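You operate a simulated robot arm through the tools that you are given. There is no shell and no other tool.

You are at the controls of a simulated robot arm. One attempt, no reset.

JOB
Stop the line, shut the slide, turn both heats off, switch off.
Fine: end of shift; press stop before the feed slide is shut; the mains switch comes last.

It is judged by the outcome, as a careful person would: the job done as asked, and still so three seconds after it is handed in. It fails if anything else is knocked over, pushed out of place, dropped, spilled or broken.

ROBOT AND FRAMES
A 6-joint arm with a two-finger parallel gripper, fixed in place. Base frame: the origin is on the floor under the middle of its stand, x ahead of it, y to its left, z up; the work surface is at about z = 920. Units: mm, degrees, N and s.
It reaches about 1347 mm from its shoulder. Its first joint turns from -166.0 to 166.0 degrees. Payload 3.91 kg.
Tool frame: the origin (TCP) lies between the finger pads and is the grasp point; the fingertips stand 30 mm ahead of it; z points along the fingers, y is the line along which they close. The gripper opens to 110 mm. The fingers are 20 mm wide and 10 mm thick; the gripper's body (48 by 112 mm) begins 55 mm behind the TCP.
Orientation is that of the tool frame in the base frame, as [roll, pitch, yaw] about the fixed x, y, z axes, in that order (R = Rz(yaw) Ry(pitch) Rx(roll)). With the fingers straight down and closing along the base's y, the tool's x points along the base's -x, its y along +y and its z along -z.

CONTROLS
- The arm moves only by the tool step_arm. Its arguments are lists of equal length, an entry for each row: "slide": the shift along the tool's x, y, z in units of 30 mm (1.0 is 30 mm), a list of three; "angular": the turn, a rotation vector about the tool's x, y, z in units of 5 degrees (1.0 is 5 degrees), a list of three; "gripper": the gripper command, from -1 (fully open) to 1 (shut), values between in proportion. In form: {"slide": [[dx, dy, dz], ...], "angular": [[ax, ay, az], ...], "gripper": [gripper, ...]}. A call has 1 to 20 rows; each row shifts and turns the commanded pose from where the row before left it, along the tool's axes as they then stand. A call with a number of a shift or a turn outside -1 to 1 is refused whole. Each row takes 0.2 s and may step no farther than 50 mm and 8.6 degrees from the row before; otherwise, or with a gripper value out of range, the whole call is refused. A pose out of reach is approached as far as the arm can. The call stops where the force on the tool passes 90 N (or 10 N more than at its start, if that is more) or the arm is blocked; 0.2 s more then pass. The fingers move at their own pace (about 108 mm/s each) and stop on an object; they squeeze with about 42 N. The grip force told is the motor's: it shows also when the fingers shut on nothing. Time passes only in rows, and 0.2 s behind the last, so rows that do not move let the fingers close. The reply holds the time, the measured pose of the TCP, the force on the tool along the base axes, the opening and the grip force, in the units named above and with some noise, with the torque about the TCP (base axes, N m) and any sound that the robot's microphone picked up.
- Cameras (640 x 400 px; columns grow to the right, rows downward): "scene" is fixed at [397.6, -497.6, 1549.5]; the picture's right is [0.52, -0.85, 0.00], its down [-0.52, -0.32, -0.79] and it looks along [0.67, 0.41, -0.61] (base axes); focal length 306 px, centre (320, 200). "wrist" rides on the gripper at [72, 17, -103] in the tool frame; the picture's right is [-0.23, 0.97, 0.00], its down [-0.76, -0.18, -0.62] and it looks along [-0.61, -0.14, 0.78] (tool axes); focal length 222 px, centre (320, 200). There is no depth. A picture from a camera that has moved, and an enlarged one, comes with that camera's place and axes in the base frame and with its lens.
- capture(camera): a new picture of that camera. It takes no simulated time.
- zoom(camera, box): a new picture of the part [left, top, right, bottom] of that camera's present view, enlarged. It takes no simulated time.
- sign_off(): hands the job in; it is judged then, once.

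Places have to be worked out from the pictures, the camera data and where the tool is seen. Open the gripper and draw the arm clear of the work before you hand the job in, unless the task says otherwise.

The tools are called as a command line: name --argument value ..., lists and objects as JSON in quotes. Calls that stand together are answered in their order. step_arm: Moves the arm, as the interface text tells. Its arguments: {"type":"object","properties":{"slide":{"type":"array","items":{"type":"array","items":{"type":"number"}}},"angular":{"type":"array","items":{"type":"array","items":{"type":"number"}}},"gripper":{"type":"array","items":{"type":"number"}}},"required":["slide","angular","gripper"]} The other tools are called the same way: capture (camera) takes a picture; zoom (camera, box) takes an enlarged picture of a part of a camera's view; sign_off () hands the job in.

At the start:

```text
time_s: 0.0
ee_pos: [644.1, -0.8, 1174.8]
ee_rot: [-180.0, -0.1, -179.9]
ft_force: [0.3, -0.6, 0.3]
moment: [0.04, 0.02, 0.0]
finger_gap: 110.2
grasp_force: 0.0
```

scene: 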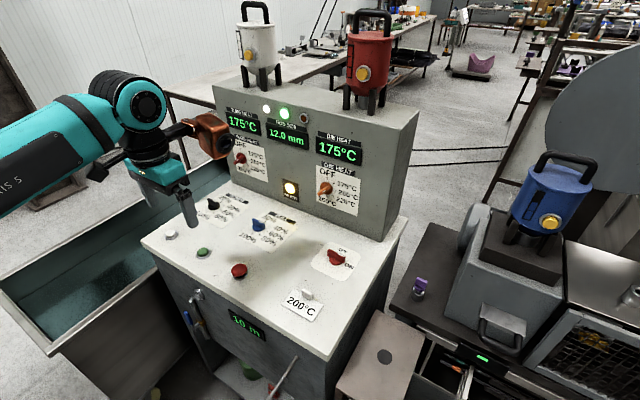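
wrist: 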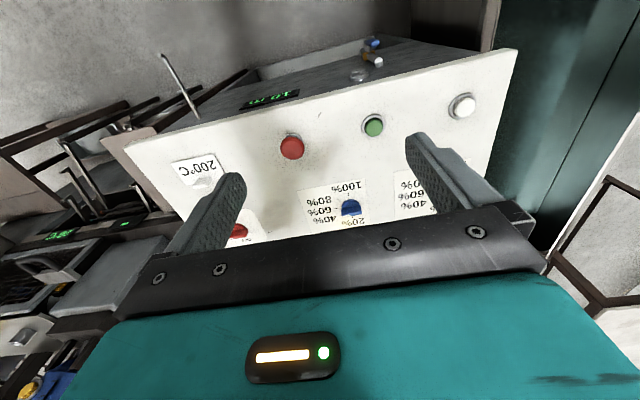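

I see a console with a red and a green button, a white button, blue/black/red knobs on the top, and two heat knobs on an upright panel. I'll zoom in on these parts before moving.

zoom --camera "scene" --box '[140, 180, 300, 280]'

zoom --camera "scene" --box '[210, 90, 390, 210]'

zoom --camera "scene" --box '[220, 230, 380, 330]'

zoom --camera "scene" --box '[140, 270, 340, 400]'

zoom --camera "wrist" --box '[140, 30, 520, 260]'

```text
4.00 times, centred on (220, 230) of scene
camera zoom: at [397.6, -497.6, 1549.5], right [0.52, -0.85, 0.0], down [-0.52, -0.32, -0.79], along [0.67, 0.41, -0.61], focal length 1222 px, centre (720, 80)
```

zoom: 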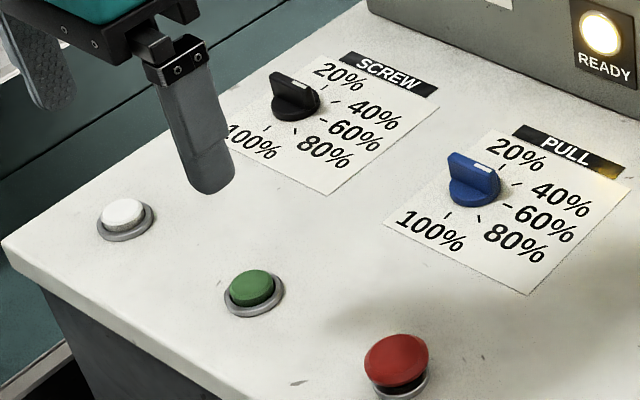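

```text
3.33 times, centred on (300, 150) of scene
camera zoom: at [397.6, -497.6, 1549.5], right [0.52, -0.85, 0.0], down [-0.52, -0.32, -0.79], along [0.67, 0.41, -0.61], focal length 1018 px, centre (387, 367)
```

zoom: 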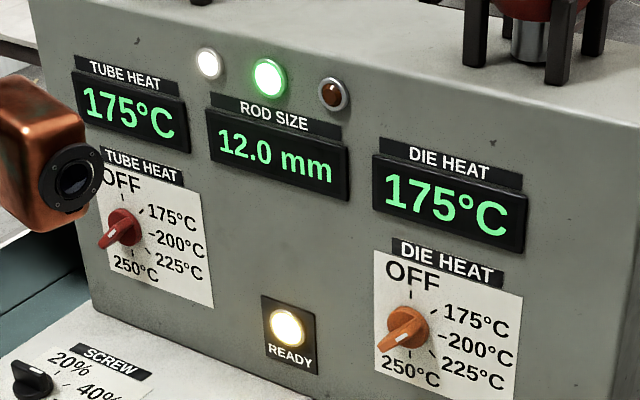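

```text
4.00 times, centred on (300, 280) of scene
camera zoom: at [397.6, -497.6, 1549.5], right [0.52, -0.85, 0.0], down [-0.52, -0.32, -0.79], along [0.67, 0.41, -0.61], focal length 1222 px, centre (400, -120)
```

zoom: 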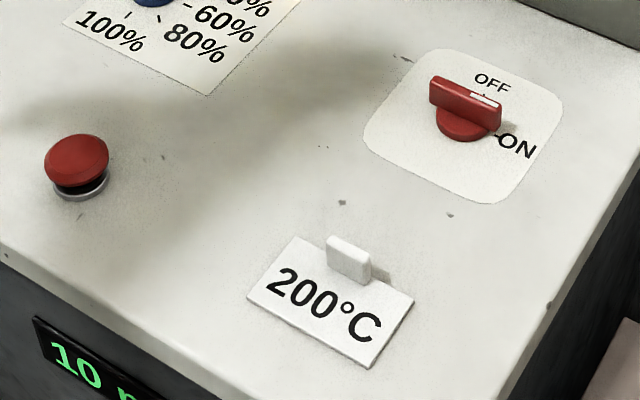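

```text
3.08 times, centred on (240, 335) of scene
camera zoom: at [397.6, -497.6, 1549.5], right [0.52, -0.85, 0.0], down [-0.52, -0.32, -0.79], along [0.67, 0.41, -0.61], focal length 940 px, centre (566, -215)
```

zoom: 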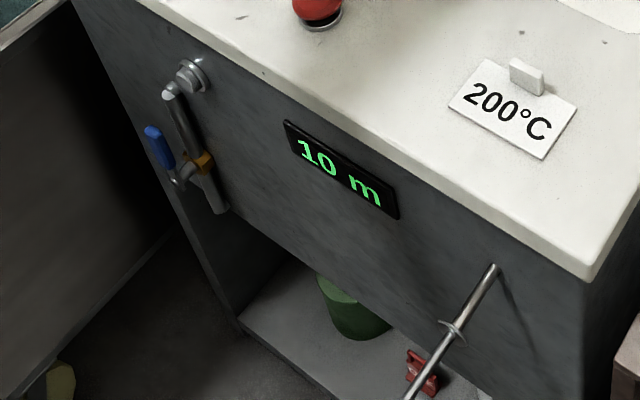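

```text
1.68 times, centred on (330, 145) of wrist
camera zoom: at [573.4, 17.0, 1278.4], right [0.23, 0.97, 0.0], down [0.76, -0.18, 0.62], along [0.61, -0.14, -0.78], focal length 374 px, centre (303, 293)
```

zoom: 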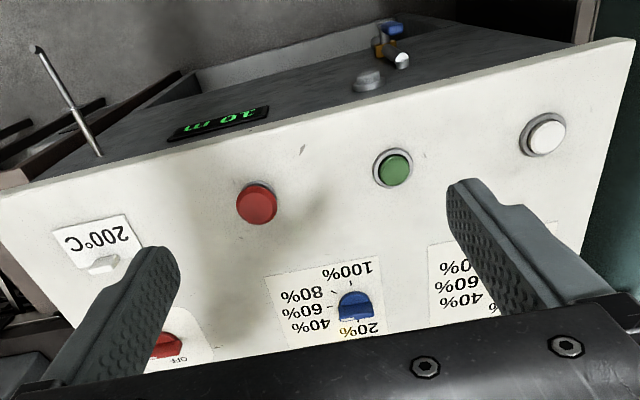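

The heat knobs, buttons and mains switch are clear, but I don't know yet where the feed slide is. I'll look more closely at the canisters on top, the surroundings and the console's front.

zoom --camera "scene" --box '[220, 0, 420, 125]'

zoom --camera "scene" --box '[400, 130, 640, 280]'

zoom --camera "scene" --box '[60, 50, 260, 175]'

zoom --camera "scene" --box '[320, 270, 640, 400]'

zoom --camera "scene" --box '[0, 200, 200, 400]'

```text
3.20 times, centred on (320, 62) of scene
camera zoom: at [397.6, -497.6, 1549.5], right [0.52, -0.85, 0.0], down [-0.52, -0.32, -0.79], along [0.67, 0.41, -0.61], focal length 978 px, centre (320, 640)
```

zoom: 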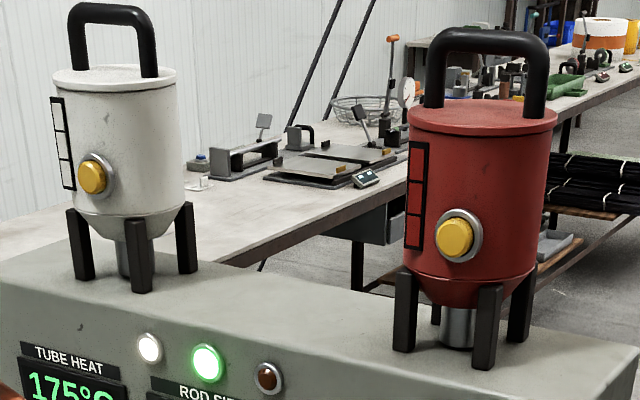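

```text
2.67 times, centred on (520, 205) of scene
camera zoom: at [397.6, -497.6, 1549.5], right [0.52, -0.85, 0.0], down [-0.52, -0.32, -0.79], along [0.67, 0.41, -0.61], focal length 815 px, centre (-213, 187)
```

zoom: 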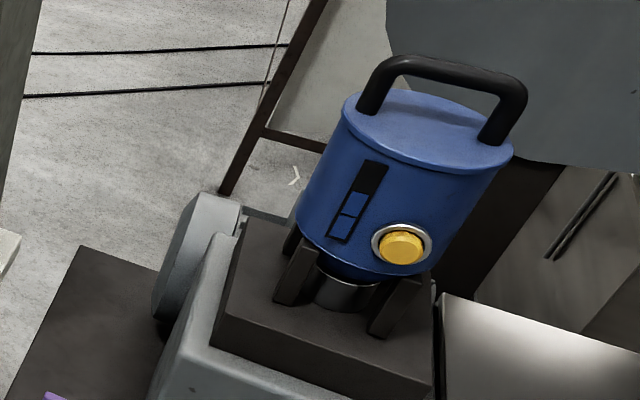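

```text
3.20 times, centred on (160, 112) of scene
camera zoom: at [397.6, -497.6, 1549.5], right [0.52, -0.85, 0.0], down [-0.52, -0.32, -0.79], along [0.67, 0.41, -0.61], focal length 978 px, centre (832, 480)
```

zoom: 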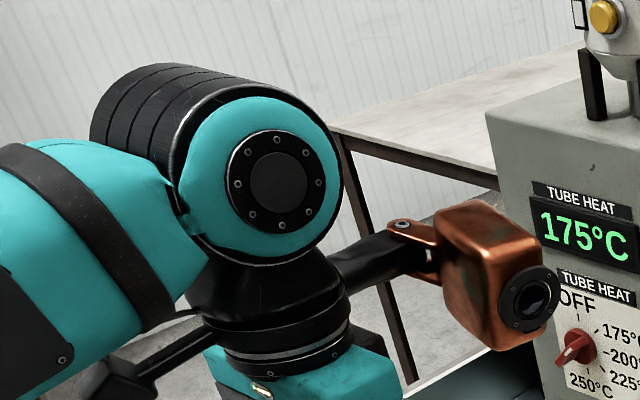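

```text
2.00 times, centred on (480, 335) of scene
camera zoom: at [397.6, -497.6, 1549.5], right [0.52, -0.85, 0.0], down [-0.52, -0.32, -0.79], along [0.67, 0.41, -0.61], focal length 611 px, centre (0, -70)
```

zoom: 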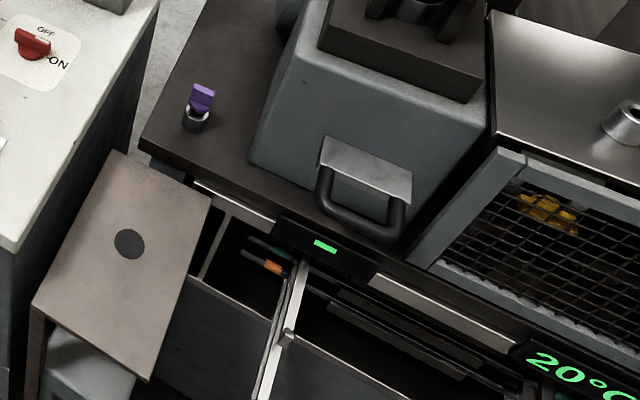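

```text
2.00 times, centred on (100, 300) of scene
camera zoom: at [397.6, -497.6, 1549.5], right [0.52, -0.85, 0.0], down [-0.52, -0.32, -0.79], along [0.67, 0.41, -0.61], focal length 611 px, centre (760, 0)
```

zoom: 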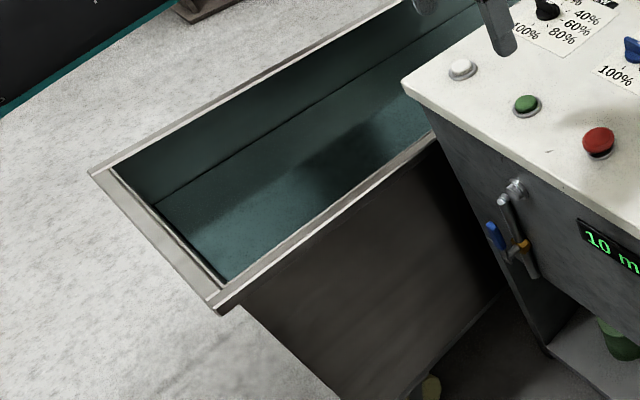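

The plate with a D-handle at about (890, -640, 950), under the blue hopper, could be the feed slide. I'll raise the arm, swing it to the right and look there with the wrist camera.

step_arm --slide '[[0, 0, -1], [0, -1, -1], [0, -1, -0.5], [0, -1, 0], [0, -1, 0], [0, -1, 0], [0, -1, 0], [0, -1, 0], [0, -1, 0], [0, -1, 0], [0, -1, 0], [0, -1, 0], [0, -1, 0]]' --angular '[[0, 0, 0], [0, 0, 0], [0, 0, 0], [0, 0, 0], [0, 0, 0], [0, 0, 0], [0, 0, 0], [0, 0, 0], [0, 0, 0], [0, 0, 0], [0, 0, 0], [0, 0, 0], [0, 0, 0]]' --gripper '[-1, -1, -1, -1, -1, -1, -1, -1, -1, -1, -1, -1, -1]'

capture --camera "wrist"

capture --camera "scene"

```text
time_s: 2.8
ee_pos: [644.5, -357.6, 1250.1]
ee_rot: [180.0, 0.0, -179.8]
ft_force: [0.2, 1.1, 0.2]
moment: [-0.04, -0.03, 0.02]
finger_gap: 110.2
grasp_force: 0.0
```

```text
taken
camera wrist: at [572.4, -341.3, 1353.3], right [0.23, 0.97, 0.0], down [0.76, -0.18, 0.62], along [0.61, -0.14, -0.78], focal length 222 px, centre (320, 200)
```

wrist: 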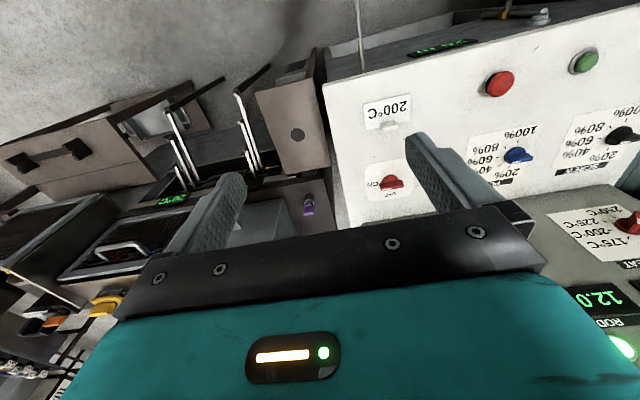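

```text
taken
```

scene: 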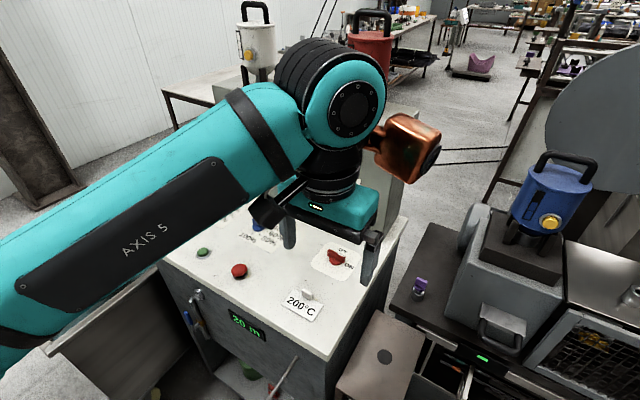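

Nothing was touched. I'll yaw the tool so the wrist camera looks further right, toward the block under the blue hopper.

step_arm --slide '[[0, -1, 0], [0, -1, 0], [0, 0, 0], [0, 0, 0], [0, 0, 0], [0, 0, 0], [0, 0, 0], [0, 0, 0]]' --angular '[[0, 0, 0], [0, 0, 0], [0, 0, 1], [0, 0, 1], [0, 0, 1], [0, 0, 1], [0, 0, 1], [0, 0, 1]]' --gripper '[-1, -1, -1, -1, -1, -1, -1, -1]'

capture --camera "wrist"

zoom --camera "wrist" --box '[60, 0, 460, 220]'

zoom --camera "scene" --box '[400, 200, 560, 360]'

```text
time_s: 4.6
ee_pos: [646.9, -421.3, 1249.8]
ee_rot: [-179.9, 0.0, 150.0]
ft_force: [0.2, 0.3, -0.4]
moment: [0.01, 0.0, -0.01]
finger_gap: 109.8
grasp_force: 0.0
```

```text
taken
camera wrist: at [592.1, -368.8, 1353.3], right [0.68, 0.73, 0.0], down [0.57, -0.54, 0.62], along [0.45, -0.43, -0.78], focal length 222 px, centre (320, 200)
```

wrist: 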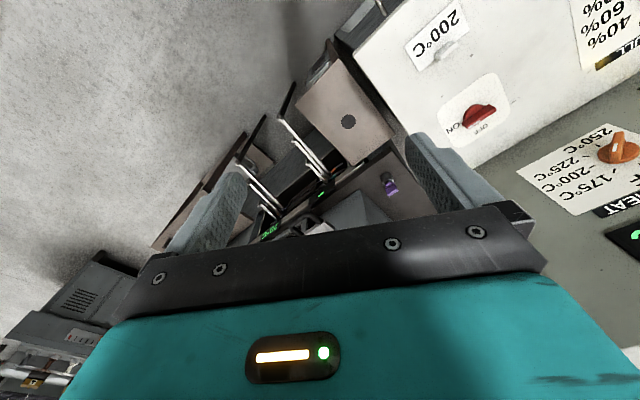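

```text
1.60 times, centred on (260, 110) of wrist
camera zoom: at [592.1, -368.8, 1353.3], right [0.68, 0.73, 0.0], down [0.57, -0.54, 0.62], along [0.45, -0.43, -0.78], focal length 355 px, centre (416, 344)
```

zoom: 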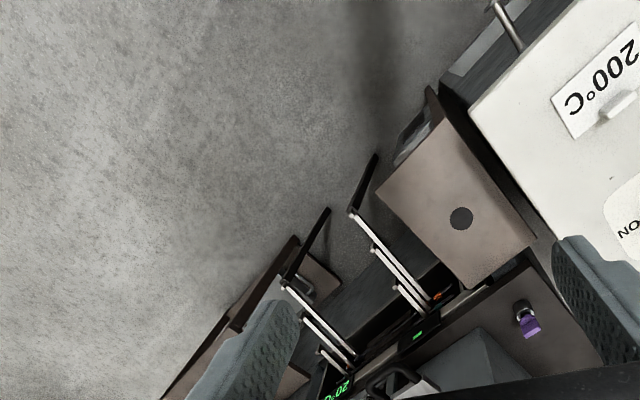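

```text
2.50 times, centred on (480, 280) of scene
camera zoom: at [397.6, -497.6, 1549.5], right [0.52, -0.85, 0.0], down [-0.52, -0.32, -0.79], along [0.67, 0.41, -0.61], focal length 764 px, centre (-80, 0)
```

zoom: 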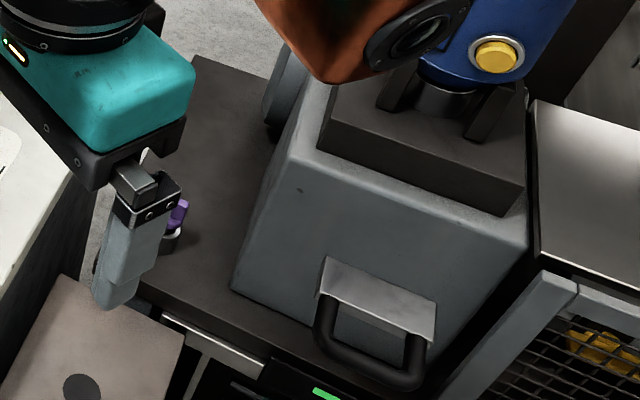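

The D-handled plate sticks out of the front of the grey block under the blue hopper. Before deciding, I'll check the console front (tap, rod) and the rest of the block by zooming the scene camera again.

zoom --camera "scene" --box '[200, 300, 340, 400]'

zoom --camera "scene" --box '[500, 220, 640, 400]'

zoom --camera "scene" --box '[440, 180, 600, 280]'

```text
4.00 times, centred on (270, 350) of scene
camera zoom: at [397.6, -497.6, 1549.5], right [0.52, -0.85, 0.0], down [-0.52, -0.32, -0.79], along [0.67, 0.41, -0.61], focal length 1222 px, centre (520, -400)
```

zoom: 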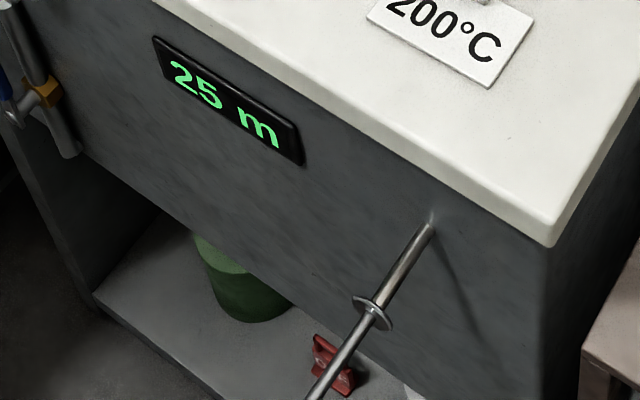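

```text
2.22 times, centred on (570, 310) of scene
camera zoom: at [397.6, -497.6, 1549.5], right [0.52, -0.85, 0.0], down [-0.52, -0.32, -0.79], along [0.67, 0.41, -0.61], focal length 679 px, centre (-236, -44)
```

zoom: 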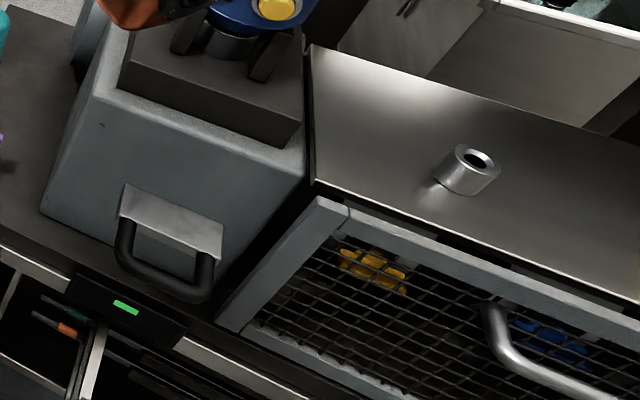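

```text
4.00 times, centred on (520, 230) of scene
camera zoom: at [397.6, -497.6, 1549.5], right [0.52, -0.85, 0.0], down [-0.52, -0.32, -0.79], along [0.67, 0.41, -0.61], focal length 1222 px, centre (-480, 80)
```

zoom: 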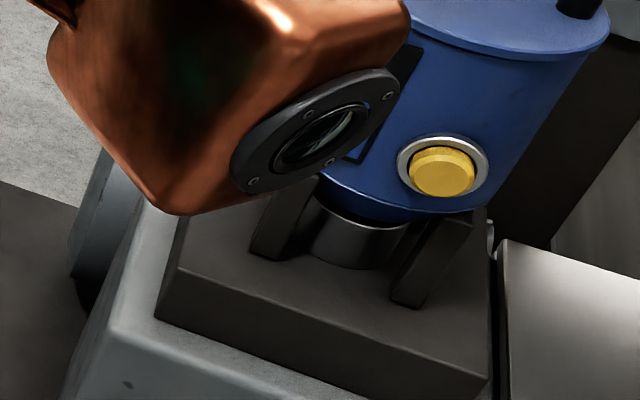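

The only slide-like part is that D-handled plate under the hopper on the feed block. Stop comes first: I put the red mushroom at about (717, -63, 940). I'll yaw back, move above it and close the fingers.

step_arm --slide '[[0, 0, 0], [0, 0, 0], [0, 0, 0], [0, 0, 0], [0, 0, 0], [0, 0, 0], [-0.2, 1, 0], [-0.2, 1, 0], [-0.2, 1, 0], [-0.2, 1, 0], [-0.2, 1, 0], [-0.2, 1, 0.4], [-0.2, 1, 0.5], [-0.2, 1, 0.5], [-0.2, 1, 0.5], [-0.2, 1, 0.5], [-0.2, 1, 0.5], [-0.15, 0.95, 0.5]]' --angular '[[0, 0, -1], [0, 0, -1], [0, 0, -1], [0, 0, -1], [0, 0, -1], [0, 0, -1], [0, 0, 0], [0, 0, 0], [0, 0, 0], [0, 0, 0], [0, 0, 0], [0, 0, 0], [0, 0, 0], [0, 0, 0], [0, 0, 0], [0, 0, 0], [0, 0, 0], [0, 0, 0]]' --gripper '[-1, -1, -1, -1, -1, -1, 1, 1, 1, 1, 1, 1, 1, 1, 1, 1, 1, 1]'

capture --camera "wrist"

capture --camera "scene"

```text
time_s: 8.4
ee_pos: [716.7, -63.4, 1146.1]
ee_rot: [180.0, 0.0, 179.9]
ft_force: [-0.5, -0.4, -0.3]
moment: [0.01, -0.03, 0.04]
finger_gap: 0.0
grasp_force: 38.0
```

```text
taken
camera wrist: at [645.0, -45.4, 1250.7], right [0.23, 0.97, 0.0], down [0.76, -0.18, 0.62], along [0.61, -0.14, -0.78], focal length 222 px, centre (320, 200)
```

wrist: 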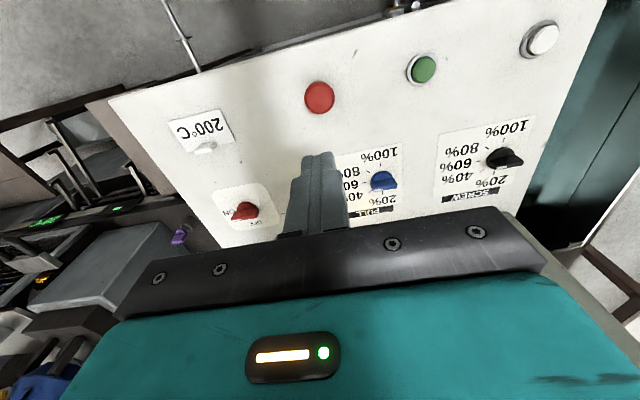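

```text
taken
```

scene: 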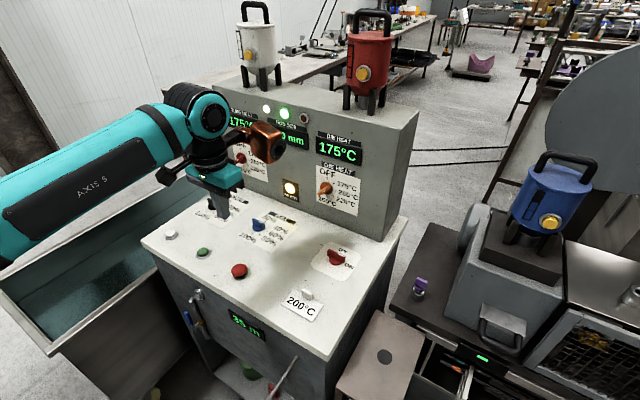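

The wrist ray to the red button also gives (719, -63), which matches the tool position. I'll come down to about 15 mm above it.

step_arm --slide '[[0, 0, 1], [0, 0, 1], [0, 0, 1], [0, 0, 1], [0, 0, 0.8], [0, 0, 0.4]]' --angular '[[0, 0, 0], [0, 0, 0], [0, 0, 0], [0, 0, 0], [0, 0, 0], [0, 0, 0]]' --gripper '[1, 1, 1, 1, 1, 1]'

zoom --camera "scene" --box '[180, 200, 300, 290]'

capture --camera "wrist"

```text
time_s: 9.8
ee_pos: [716.3, -62.1, 991.9]
ee_rot: [-180.0, 0.0, 180.0]
ft_force: [-0.1, 0.8, 0.1]
moment: [-0.02, 0.04, -0.03]
finger_gap: 0.0
grasp_force: 37.4
```

```text
4.44 times, centred on (240, 245) of scene
camera zoom: at [397.6, -497.6, 1549.5], right [0.52, -0.85, 0.0], down [-0.52, -0.32, -0.79], along [0.67, 0.41, -0.61], focal length 1358 px, centre (676, 0)
```

zoom: 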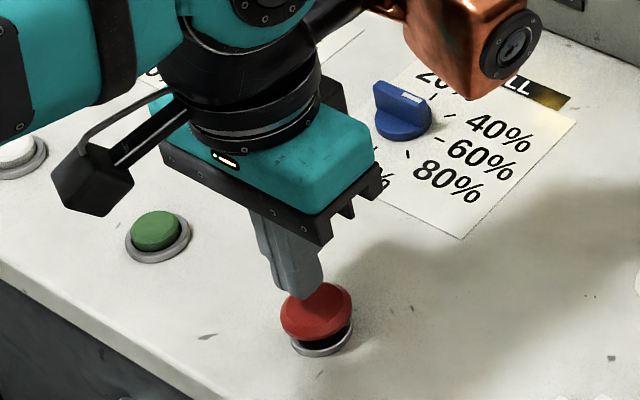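

```text
taken
camera wrist: at [644.0, -43.9, 1095.8], right [0.23, 0.97, 0.0], down [0.76, -0.18, 0.62], along [0.61, -0.14, -0.78], focal length 222 px, centre (320, 200)
```

wrist: 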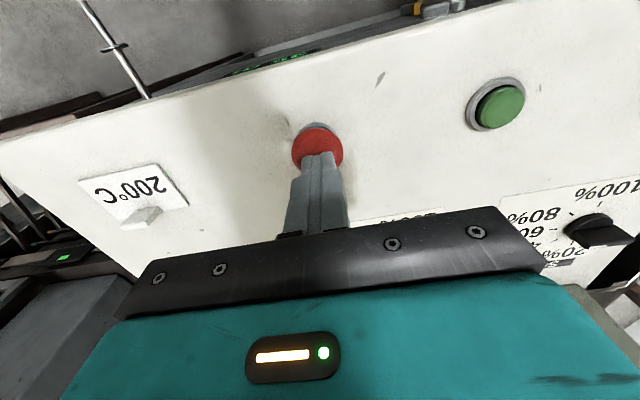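

The fingertips are right over the mushroom. I'll push down in small steps and watch force and sound.

step_arm --slide '[[0, 0, 0.3], [0, 0, 0.15], [0, 0, 0.1], [0, 0, 0.1], [0, 0, 0.1], [0, 0, 0.1]]' --angular '[[0, 0, 0], [0, 0, 0], [0, 0, 0], [0, 0, 0], [0, 0, 0], [0, 0, 0]]' --gripper '[1, 1, 1, 1, 1, 1]'

zoom --camera "scene" --box '[180, 200, 300, 290]'

```text
time_s: 11.2
ee_pos: [716.5, -62.2, 968.1]
ee_rot: [180.0, 0.1, 179.9]
ft_force: [5.6, -0.5, 16.9]
moment: [-0.02, -0.13, -0.02]
finger_gap: 0.0
grasp_force: 37.3
heard: click
```

```text
4.44 times, centred on (240, 245) of scene
camera zoom: at [397.6, -497.6, 1549.5], right [0.52, -0.85, 0.0], down [-0.52, -0.32, -0.79], along [0.67, 0.41, -0.61], focal length 1358 px, centre (676, 0)
```

zoom: 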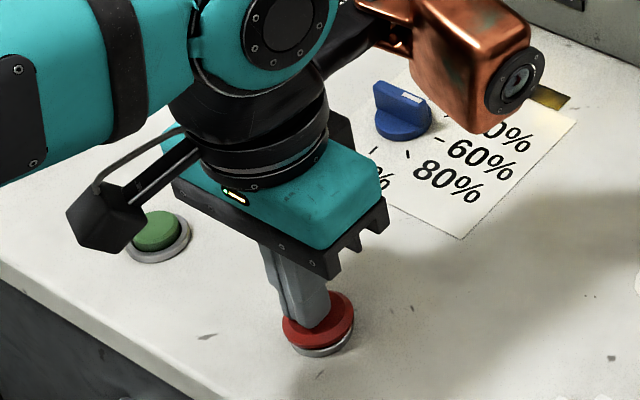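

A click was heard and the button is down at 17 N. I'll lift off and check the lamps and the counter.

step_arm --slide '[[0, 0, -0.3], [0, 0, -1], [0, 0, -1], [0, 0, -1], [0, 0, -1], [0, 0, -1], [0, 0, -1]]' --angular '[[0, 0, 0], [0, 0, 0], [0, 0, 0], [0, 0, 0], [0, 0, 0], [0, 0, 0], [0, 0, 0]]' --gripper '[1, 1, 1, 1, 1, 1, 1]'

capture --camera "scene"

zoom --camera "scene" --box '[210, 90, 390, 210]'

zoom --camera "scene" --box '[180, 240, 320, 350]'

```text
time_s: 12.8
ee_pos: [717.0, -61.6, 1155.5]
ee_rot: [180.0, 0.0, 180.0]
ft_force: [0.1, 0.3, 0.4]
moment: [-0.01, 0.0, 0.0]
finger_gap: 0.2
grasp_force: 38.1
```

```text
taken
```

scene: 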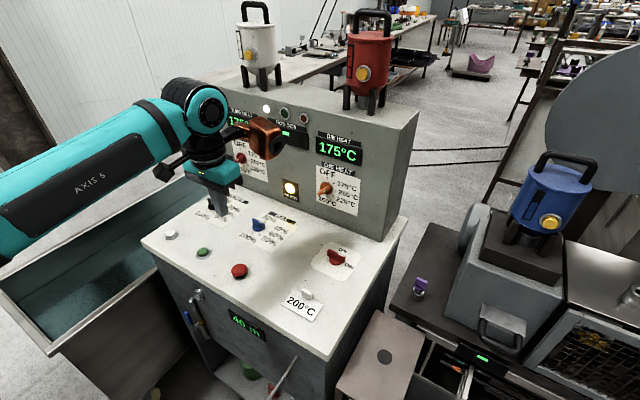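

```text
3.33 times, centred on (300, 150) of scene
camera zoom: at [397.6, -497.6, 1549.5], right [0.52, -0.85, 0.0], down [-0.52, -0.32, -0.79], along [0.67, 0.41, -0.61], focal length 1018 px, centre (387, 367)
```

zoom: 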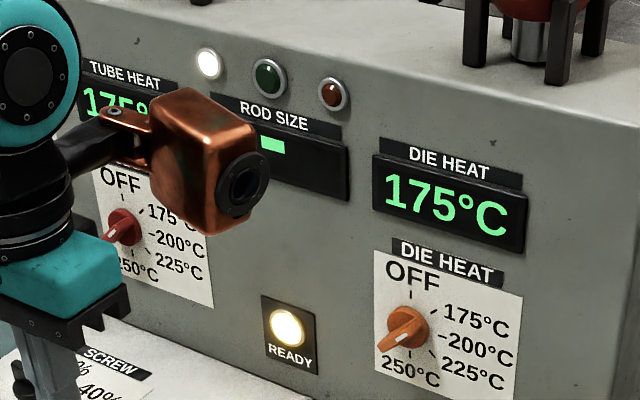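

```text
3.64 times, centred on (250, 295) of scene
camera zoom: at [397.6, -497.6, 1549.5], right [0.52, -0.85, 0.0], down [-0.52, -0.32, -0.79], along [0.67, 0.41, -0.61], focal length 1111 px, centre (574, -146)
```

zoom: 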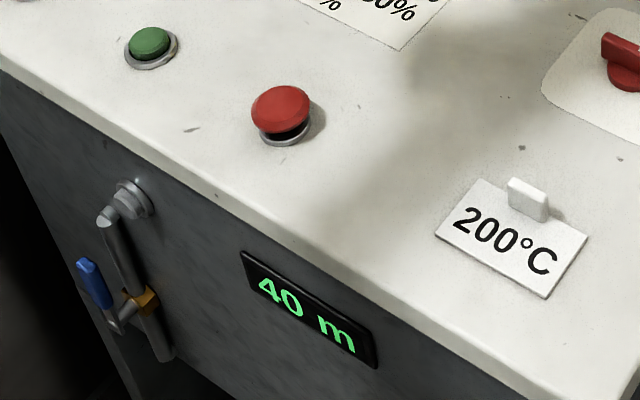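

The green run lamp is off, the rod size reads "–" and the counter holds at 40 m, so the line has stopped. While the arm is up I'll check the heat knob pointers closely.

zoom --camera "scene" --box '[305, 160, 375, 215]'

zoom --camera "scene" --box '[225, 130, 295, 185]'

zoom --camera "scene" --box '[300, 235, 370, 280]'

zoom --camera "scene" --box '[220, 110, 320, 170]'

```text
7.27 times, centred on (340, 188) of scene
camera zoom: at [397.6, -497.6, 1549.5], right [0.52, -0.85, 0.0], down [-0.52, -0.32, -0.79], along [0.67, 0.41, -0.61], focal length 2222 px, centre (174, 291)
```

zoom: 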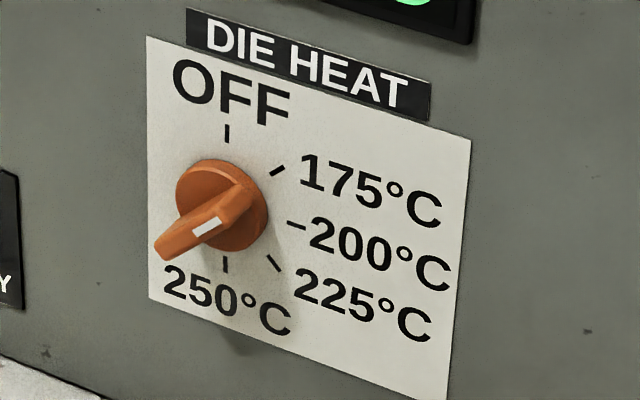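

```text
7.27 times, centred on (260, 158) of scene
camera zoom: at [397.6, -497.6, 1549.5], right [0.52, -0.85, 0.0], down [-0.52, -0.32, -0.79], along [0.67, 0.41, -0.61], focal length 2222 px, centre (756, 509)
```

zoom: 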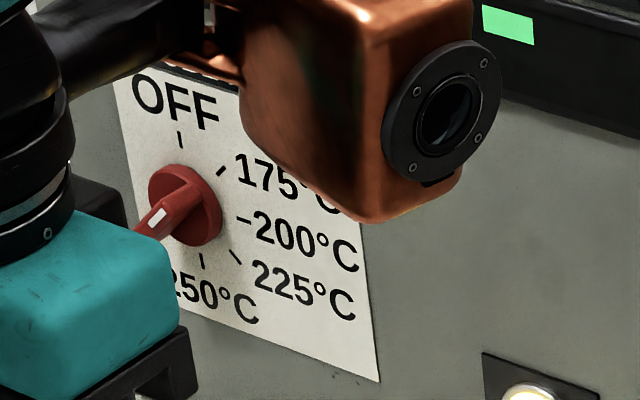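

```text
8.89 times, centred on (335, 258) of scene
camera zoom: at [397.6, -497.6, 1549.5], right [0.52, -0.85, 0.0], down [-0.52, -0.32, -0.79], along [0.67, 0.41, -0.61], focal length 2716 px, centre (187, -311)
```

zoom: 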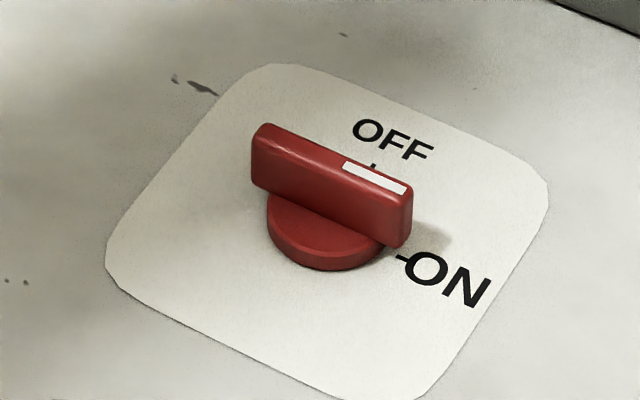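

```text
6.40 times, centred on (270, 140) of scene
camera zoom: at [397.6, -497.6, 1549.5], right [0.52, -0.85, 0.0], down [-0.52, -0.32, -0.79], along [0.67, 0.41, -0.61], focal length 1956 px, centre (640, 584)
```

zoom: 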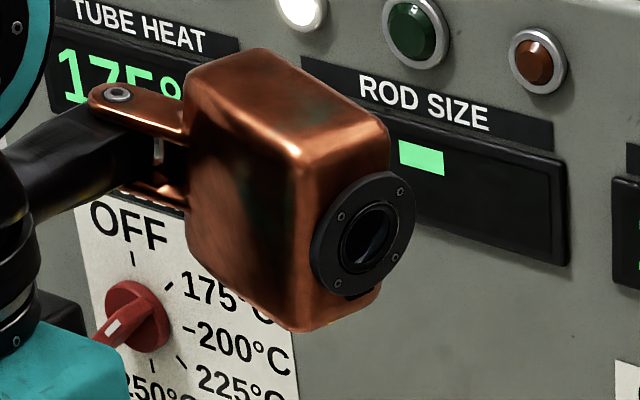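

Both heat pointers stand at 175 °C (45° clockwise of OFF) and the mains points to ON. A copper box rides on the tool's -x side about 110 mm off axis, so I'll keep it clear of things. Next I'll look at the feed slide up close from above.

step_arm --slide '[[0, 0, -1], [0, -0.7, -1], [0, -1, -1], [0.1, -1, -0.2], [0.1, -1, 0], [0.1, -1, 0], [0.1, -1, 0], [0.1, -1, 0], [0.1, -1, 0], [0.1, -1, 0], [0.1, -1, 0], [0.1, -1, 0], [0.1, -1, 0], [0.1, -1, 0], [0.1, -1, 0], [0.1, -1, 0], [0, -1, 0], [0, -1, 0]]' --angular '[[0, 0, 0], [0, 0, 0], [0, 0, 0], [0, 0, 0], [0, 0, 0], [0, 0, 0], [0, 0, 0], [0, 0, 0], [0, 0, 0], [0, 0, 0], [0, 0, 0], [0, 0, 0], [0, 0, 0], [0, 0, 0], [0, 0, 0], [0, 0, 0], [0, 0, 0], [0, 0, 0]]' --gripper '[-1, -1, -1, -1, -1, -1, -1, -1, -1, -1, -1, -1, -1, -1, -1, -1, -1, -1]'

capture --camera "wrist"

zoom --camera "wrist" --box '[200, 100, 440, 250]'

capture --camera "scene"

```text
time_s: 16.6
ee_pos: [653.9, -544.8, 1205.9]
ee_rot: [-179.9, 0.2, -179.9]
ft_force: [-1.5, 0.9, 0.7]
moment: [-0.07, -0.04, 0.0]
finger_gap: 110.0
grasp_force: 0.1
out of reach, approached as far as the arm can: row 12, 13, 14, 15, 16, 17, 18
```

```text
taken
camera wrist: at [581.9, -526.5, 1309.1], right [0.23, 0.97, 0.0], down [0.76, -0.17, 0.63], along [0.61, -0.14, -0.78], focal length 222 px, centre (320, 200)
```

wrist: 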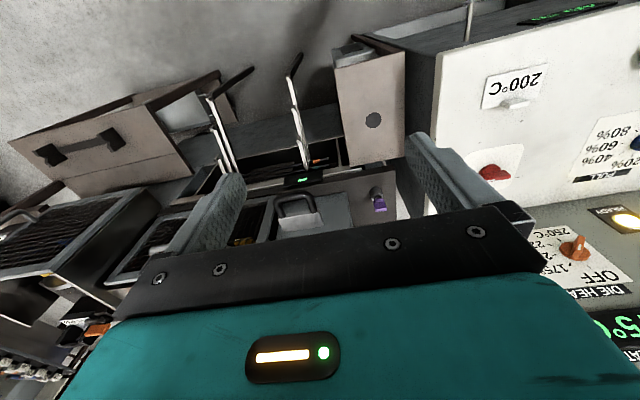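

```text
2.67 times, centred on (320, 175) of wrist
camera zoom: at [581.9, -526.5, 1309.1], right [0.23, 0.97, 0.0], down [0.76, -0.17, 0.63], along [0.61, -0.14, -0.78], focal length 592 px, centre (320, 267)
```

zoom: 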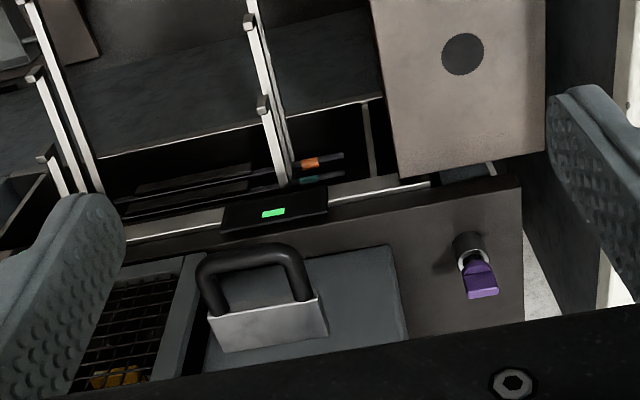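

```text
taken
```

scene: 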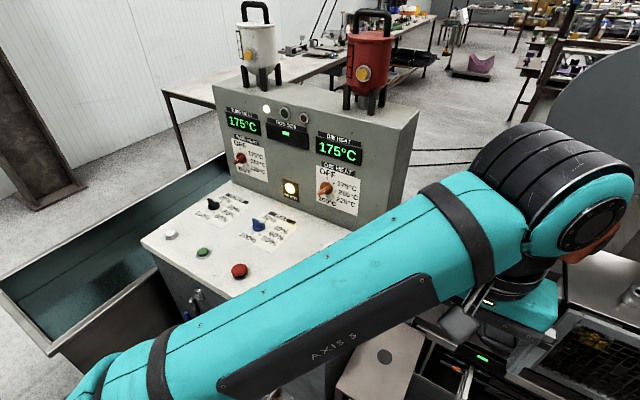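

The arm hit its reach limit with the tool pointing straight down here. The handle looks like a horizontal D at about (820, -640, 970) on a plate sticking out about 40 mm, so shutting means pushing it in (+x). I'll back off, roll the tool -90° so the copper box sits on the +y side, then pitch the tool forward.

step_arm --slide '[[0.8, 0, 1], [0.8, 0, 1], [0.8, 0, 1], [0, 0, 0], [0, 0, 0], [0, 0, 0], [0, 0, 0], [0, 0, 0], [0, 0, 0], [0, 0, 0], [0, 0, 0], [0, 0, 0]]' --angular '[[0, 0, 0], [0, 0, 0], [0, 0, 0], [0, 0, -1], [0, 0, -1], [0, 0, -1], [0, 0, -1], [0, 0, -1], [0, 0, -1], [0, 0, -1], [0, 0, -1], [0, 0, -1]]' --gripper '[-1, -1, -1, -1, -1, -1, -1, -1, -1, -1, -1, -1]'

```text
time_s: 19.2
ee_pos: [585.1, -546.3, 1115.0]
ee_rot: [-180.0, -0.1, -134.9]
ft_force: [0.1, 0.2, 0.8]
moment: [-0.02, 0.04, -0.02]
finger_gap: 109.9
grasp_force: 0.2
```

The pose is now clear and back in reach at (585, -546, 1115). I'll finish the roll and start pitching forward about tool x.

step_arm --slide '[[0, 0, 0], [0, 0, 0], [0, 0, 0], [0, 0, 0], [0, 0, 0], [0, 0, 0], [0, 0, 0], [0, 0, 0], [0, 0, 0], [0, 0, 0], [0, 0, 0], [0, 0, 0], [0, 0, 0], [0, 0, 0], [0, 0, 0], [0, 0, 0], [0, 0, 0], [0, 0, 0], [0, 0, 0], [0, 0, 0]]' --angular '[[0, 0, -1], [0, 0, -1], [0, 0, -1], [0, 0, -1], [0, 0, -1], [0, 0, -1], [0, 0, -1], [0, 0, -1], [0, 0, -1], [1, 0, 0], [1, 0, 0], [1, 0, 0], [1, 0, 0], [1, 0, 0], [1, 0, 0], [1, 0, 0], [1, 0, 0], [1, 0, 0], [1, 0, 0], [1, 0, 0]]' --gripper '[-1, -1, -1, -1, -1, -1, -1, -1, -1, 1, 1, 1, 1, 1, 1, 1, 1, 1, 1, 1]'

capture --camera "wrist"

capture --camera "scene"

```text
time_s: 23.4
ee_pos: [583.8, -546.8, 1114.4]
ee_rot: [-124.9, 0.1, -90.0]
ft_force: [0.3, -0.2, 0.0]
moment: [-0.04, 0.02, 0.01]
finger_gap: 0.0
grasp_force: 37.1
```

```text
taken
camera wrist: at [490.0, -617.8, 1159.9], right [-0.56, 0.23, -0.8], down [-0.41, 0.76, 0.5], along [0.72, 0.61, -0.33], focal length 222 px, centre (320, 200)
```

wrist: 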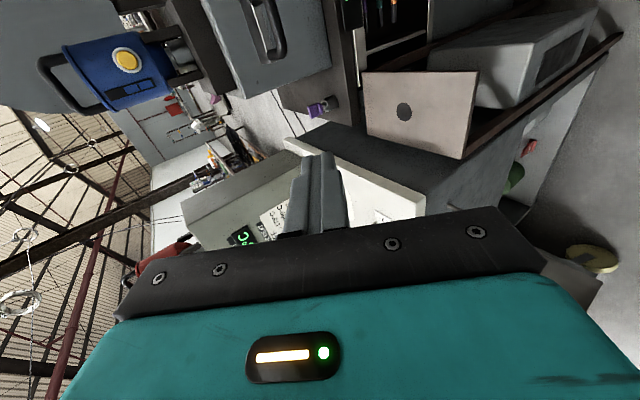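

```text
taken
```

scene: 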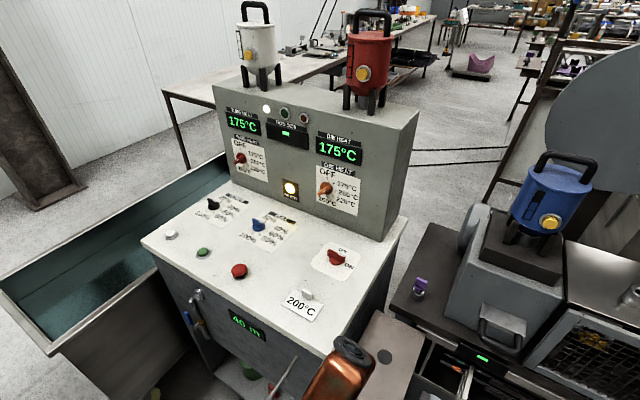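

The scene is clear, and the wrist camera now sees the handle from a good new angle. I'll zoom in to triangulate it.

zoom --camera "wrist" --box '[200, 0, 360, 100]'

zoom --camera "scene" --box '[440, 280, 560, 360]'

zoom --camera "scene" --box '[400, 200, 600, 360]'

```text
4.00 times, centred on (280, 50) of wrist
camera zoom: at [490.0, -617.8, 1159.9], right [-0.56, 0.23, -0.8], down [-0.41, 0.76, 0.5], along [0.72, 0.61, -0.33], focal length 888 px, centre (480, 800)
```

zoom: 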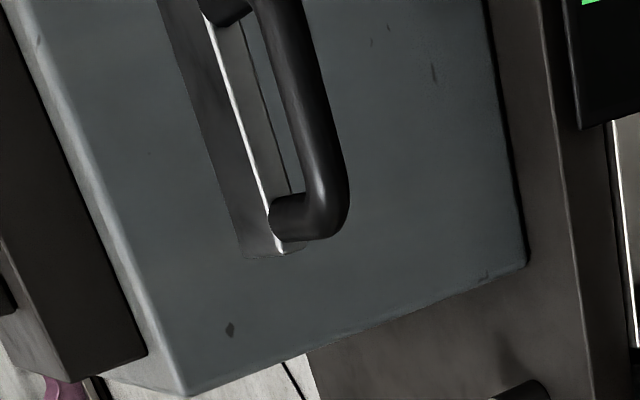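

```text
5.00 times, centred on (500, 320) of scene
camera zoom: at [397.6, -497.6, 1549.5], right [0.52, -0.85, 0.0], down [-0.52, -0.32, -0.79], along [0.67, 0.41, -0.61], focal length 1528 px, centre (-580, -400)
```

zoom: 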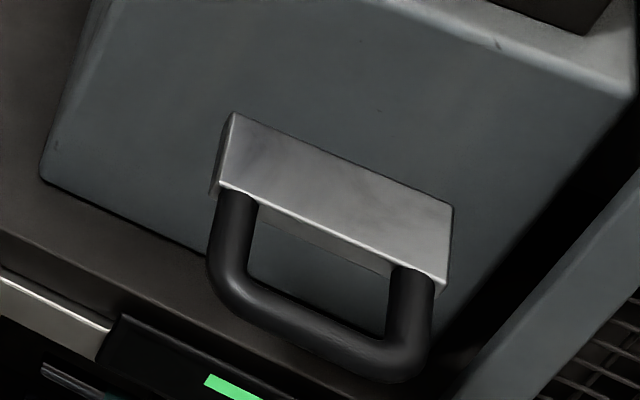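

```text
2.50 times, centred on (500, 280) of scene
camera zoom: at [397.6, -497.6, 1549.5], right [0.52, -0.85, 0.0], down [-0.52, -0.32, -0.79], along [0.67, 0.41, -0.61], focal length 764 px, centre (-130, 0)
```

zoom: 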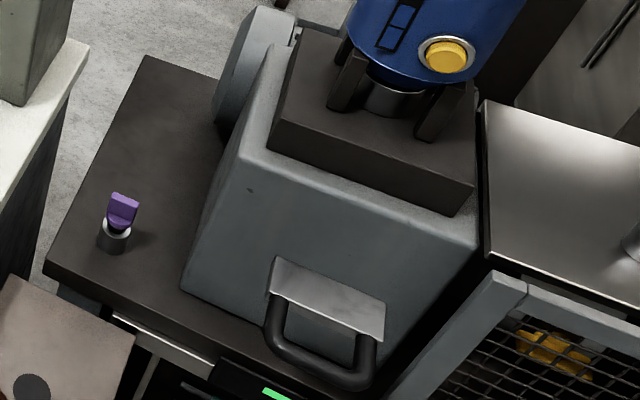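

Triangulating puts the handle bar near (788, -628, 1018), higher than I first thought, with the counter at about z = 848. I'll zoom further to settle the plate's shape.

zoom --camera "wrist" --box '[225, 0, 305, 70]'

zoom --camera "scene" --box '[470, 295, 540, 345]'

zoom --camera "wrist" --box '[160, 0, 400, 150]'

```text
5.71 times, centred on (265, 35) of wrist
camera zoom: at [490.0, -617.8, 1159.9], right [-0.56, 0.23, -0.8], down [-0.41, 0.76, 0.5], along [0.72, 0.61, -0.33], focal length 1269 px, centre (634, 1143)
```

zoom: 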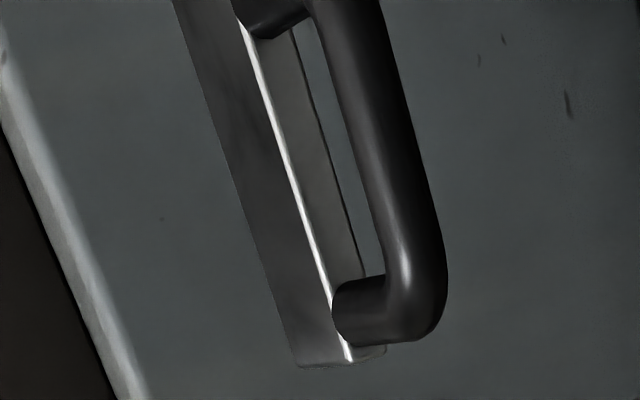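

```text
8.00 times, centred on (505, 320) of scene
camera zoom: at [397.6, -497.6, 1549.5], right [0.52, -0.85, 0.0], down [-0.52, -0.32, -0.79], along [0.67, 0.41, -0.61], focal length 2444 px, centre (-1160, -760)
```

zoom: 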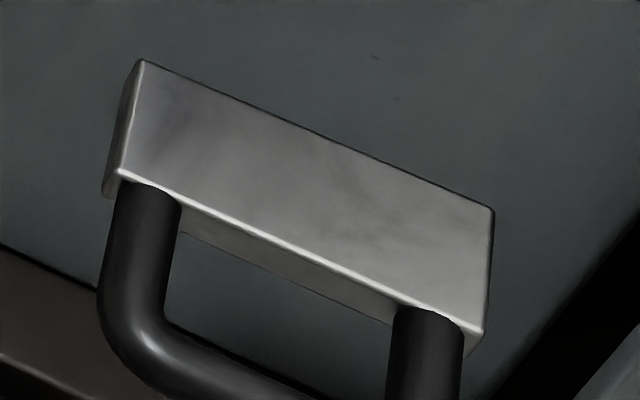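

```text
2.67 times, centred on (280, 75) of wrist
camera zoom: at [490.0, -617.8, 1159.9], right [-0.56, 0.23, -0.8], down [-0.41, 0.76, 0.5], along [0.72, 0.61, -0.33], focal length 592 px, centre (427, 533)
```

zoom: 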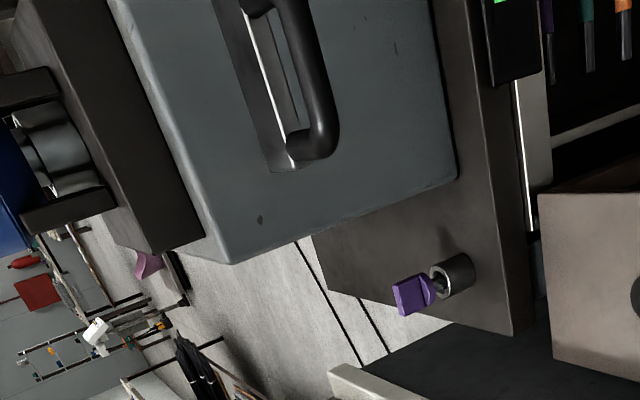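

The picture is now clear. It's a slab 34 mm deep and 76 mm wide with its top at z ≈ 1017, its outer edge at x ≈ 832 and its left edge at y ≈ -590. The handle bar is at about (788, -628, 1013), and the block face is at x ≈ 930, so the slide is pulled out. I'll level the tool to 15° below horizontal and stop short of the handle with closed fingers.

step_arm --slide '[[0, 0, 0], [0, 0, 0], [0, 0, 0], [0, 0, 0], [0.45, 0.302, 0.869], [0.45, 0.302, 0.869], [0.45, 0.302, 0.869], [0.45, 0.302, 0.869], [0.45, 0.302, 0.869], [0.45, 0.302, 0.869]]' --angular '[[1, 0, 0], [1, 0, 0], [1, 0, 0], [1, 0, 0], [0, 0, 0], [0, 0, 0], [0, 0, 0], [0, 0, 0], [0, 0, 0], [0, 0, 0]]' --gripper '[1, 1, 1, 1, 1, 1, 1, 1, 1, 1]'

capture --camera "wrist"

capture --camera "scene"

zoom --camera "scene" --box '[430, 280, 550, 360]'

```text
time_s: 25.6
ee_pos: [734.9, -630.0, 1068.7]
ee_rot: [-111.7, 1.3, -90.7]
ft_force: [0.2, 0.1, 0.1]
moment: [0.0, 0.05, -0.02]
finger_gap: 0.0
grasp_force: 37.8
out of reach, approached as far as the arm can: row 3, 4, 6, 7, 8, 9, 10
```

```text
taken
camera wrist: at [631.4, -701.3, 1090.3], right [-0.36, 0.25, -0.9], down [-0.5, 0.76, 0.41], along [0.79, 0.6, -0.14], focal length 222 px, centre (320, 200)
```

wrist: 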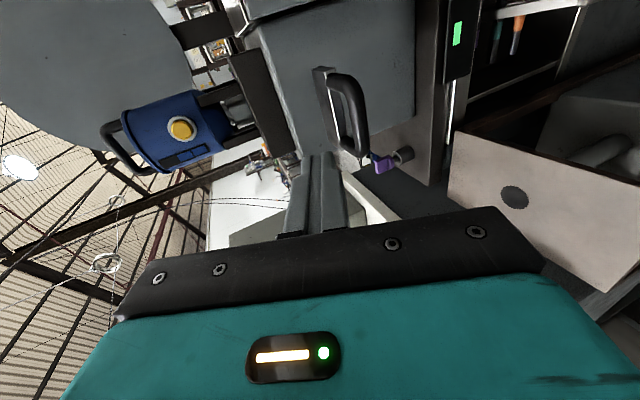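

```text
taken
```

scene: 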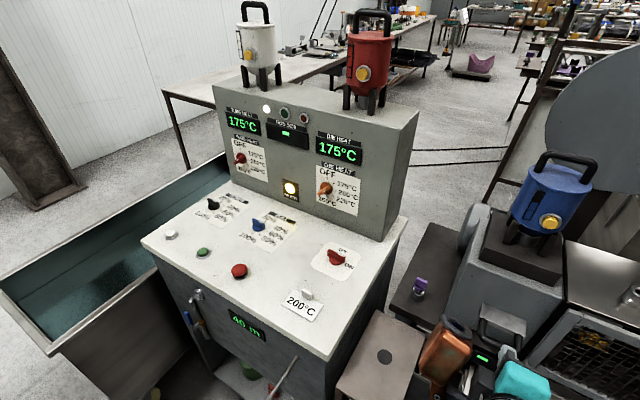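

```text
5.00 times, centred on (490, 320) of scene
camera zoom: at [397.6, -497.6, 1549.5], right [0.52, -0.85, 0.0], down [-0.52, -0.32, -0.79], along [0.67, 0.41, -0.61], focal length 1528 px, centre (-530, -400)
```

zoom: 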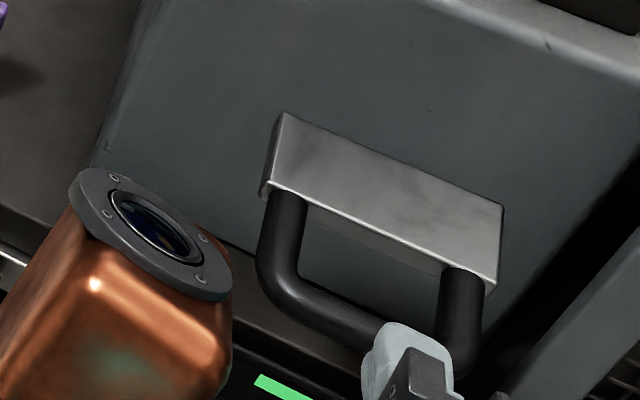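

The arm can't quite reach the level pose there; it's at (735, -630, 1069), tilted about 22°, and nothing was touched. A 45° tilt should be within reach, so I'll pitch back down, partly open the fingers and check again, planning to grip the handle bar and push it in.

step_arm --slide '[[0, 0, 0], [0, 0, 0], [0, 0, 0], [0, 0, 0], [0, 0, 0]]' --angular '[[-0.93, 0, 0], [-0.93, 0, 0], [-0.93, 0, 0], [-0.93, 0, 0], [-0.93, 0, 0]]' --gripper '[0.27, 0.27, 0.27, 0.27, 0.27]'

capture --camera "wrist"

zoom --camera "scene" --box '[420, 240, 580, 360]'

```text
time_s: 26.8
ee_pos: [734.8, -629.5, 1067.6]
ee_rot: [-134.6, 1.0, -90.6]
ft_force: [-0.8, 0.3, 0.4]
moment: [0.01, -0.02, -0.02]
finger_gap: 40.3
grasp_force: 0.1
```

```text
taken
camera wrist: at [648.9, -700.7, 1127.7], right [-0.68, 0.25, -0.69], down [-0.31, 0.75, 0.58], along [0.66, 0.61, -0.44], focal length 222 px, centre (320, 200)
```

wrist: 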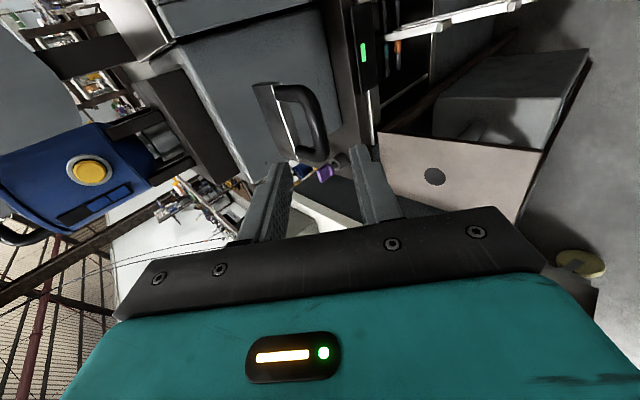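

```text
3.33 times, centred on (500, 300) of scene
camera zoom: at [397.6, -497.6, 1549.5], right [0.52, -0.85, 0.0], down [-0.52, -0.32, -0.79], along [0.67, 0.41, -0.61], focal length 1018 px, centre (-280, -133)
```

zoom: 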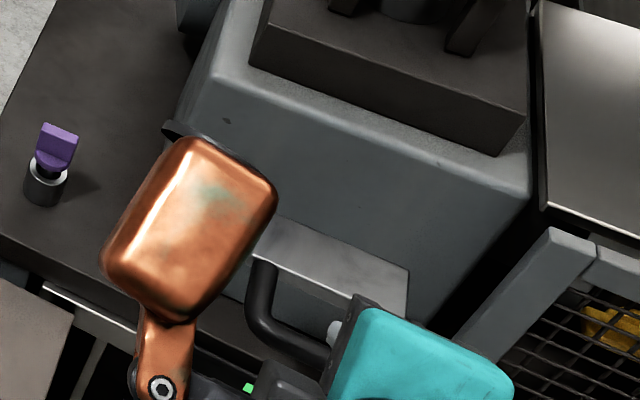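

Tilt is now 45° with a 40 mm gap. I'll refine the bar's position with a close wrist zoom before advancing.

zoom --camera "wrist" --box '[230, 70, 370, 170]'

```text
4.00 times, centred on (300, 120) of wrist
camera zoom: at [648.9, -700.7, 1127.7], right [-0.68, 0.25, -0.69], down [-0.31, 0.75, 0.58], along [0.66, 0.61, -0.44], focal length 888 px, centre (400, 520)
```

zoom: 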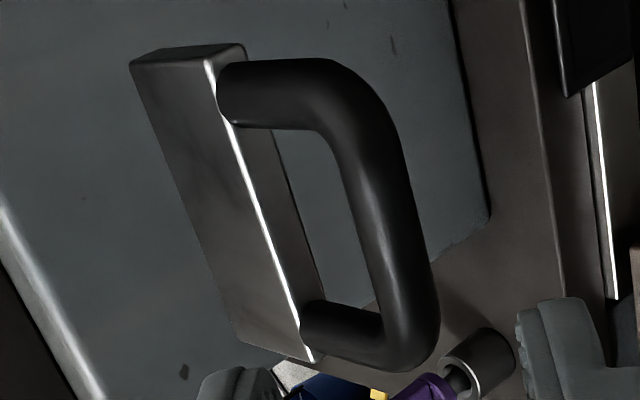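

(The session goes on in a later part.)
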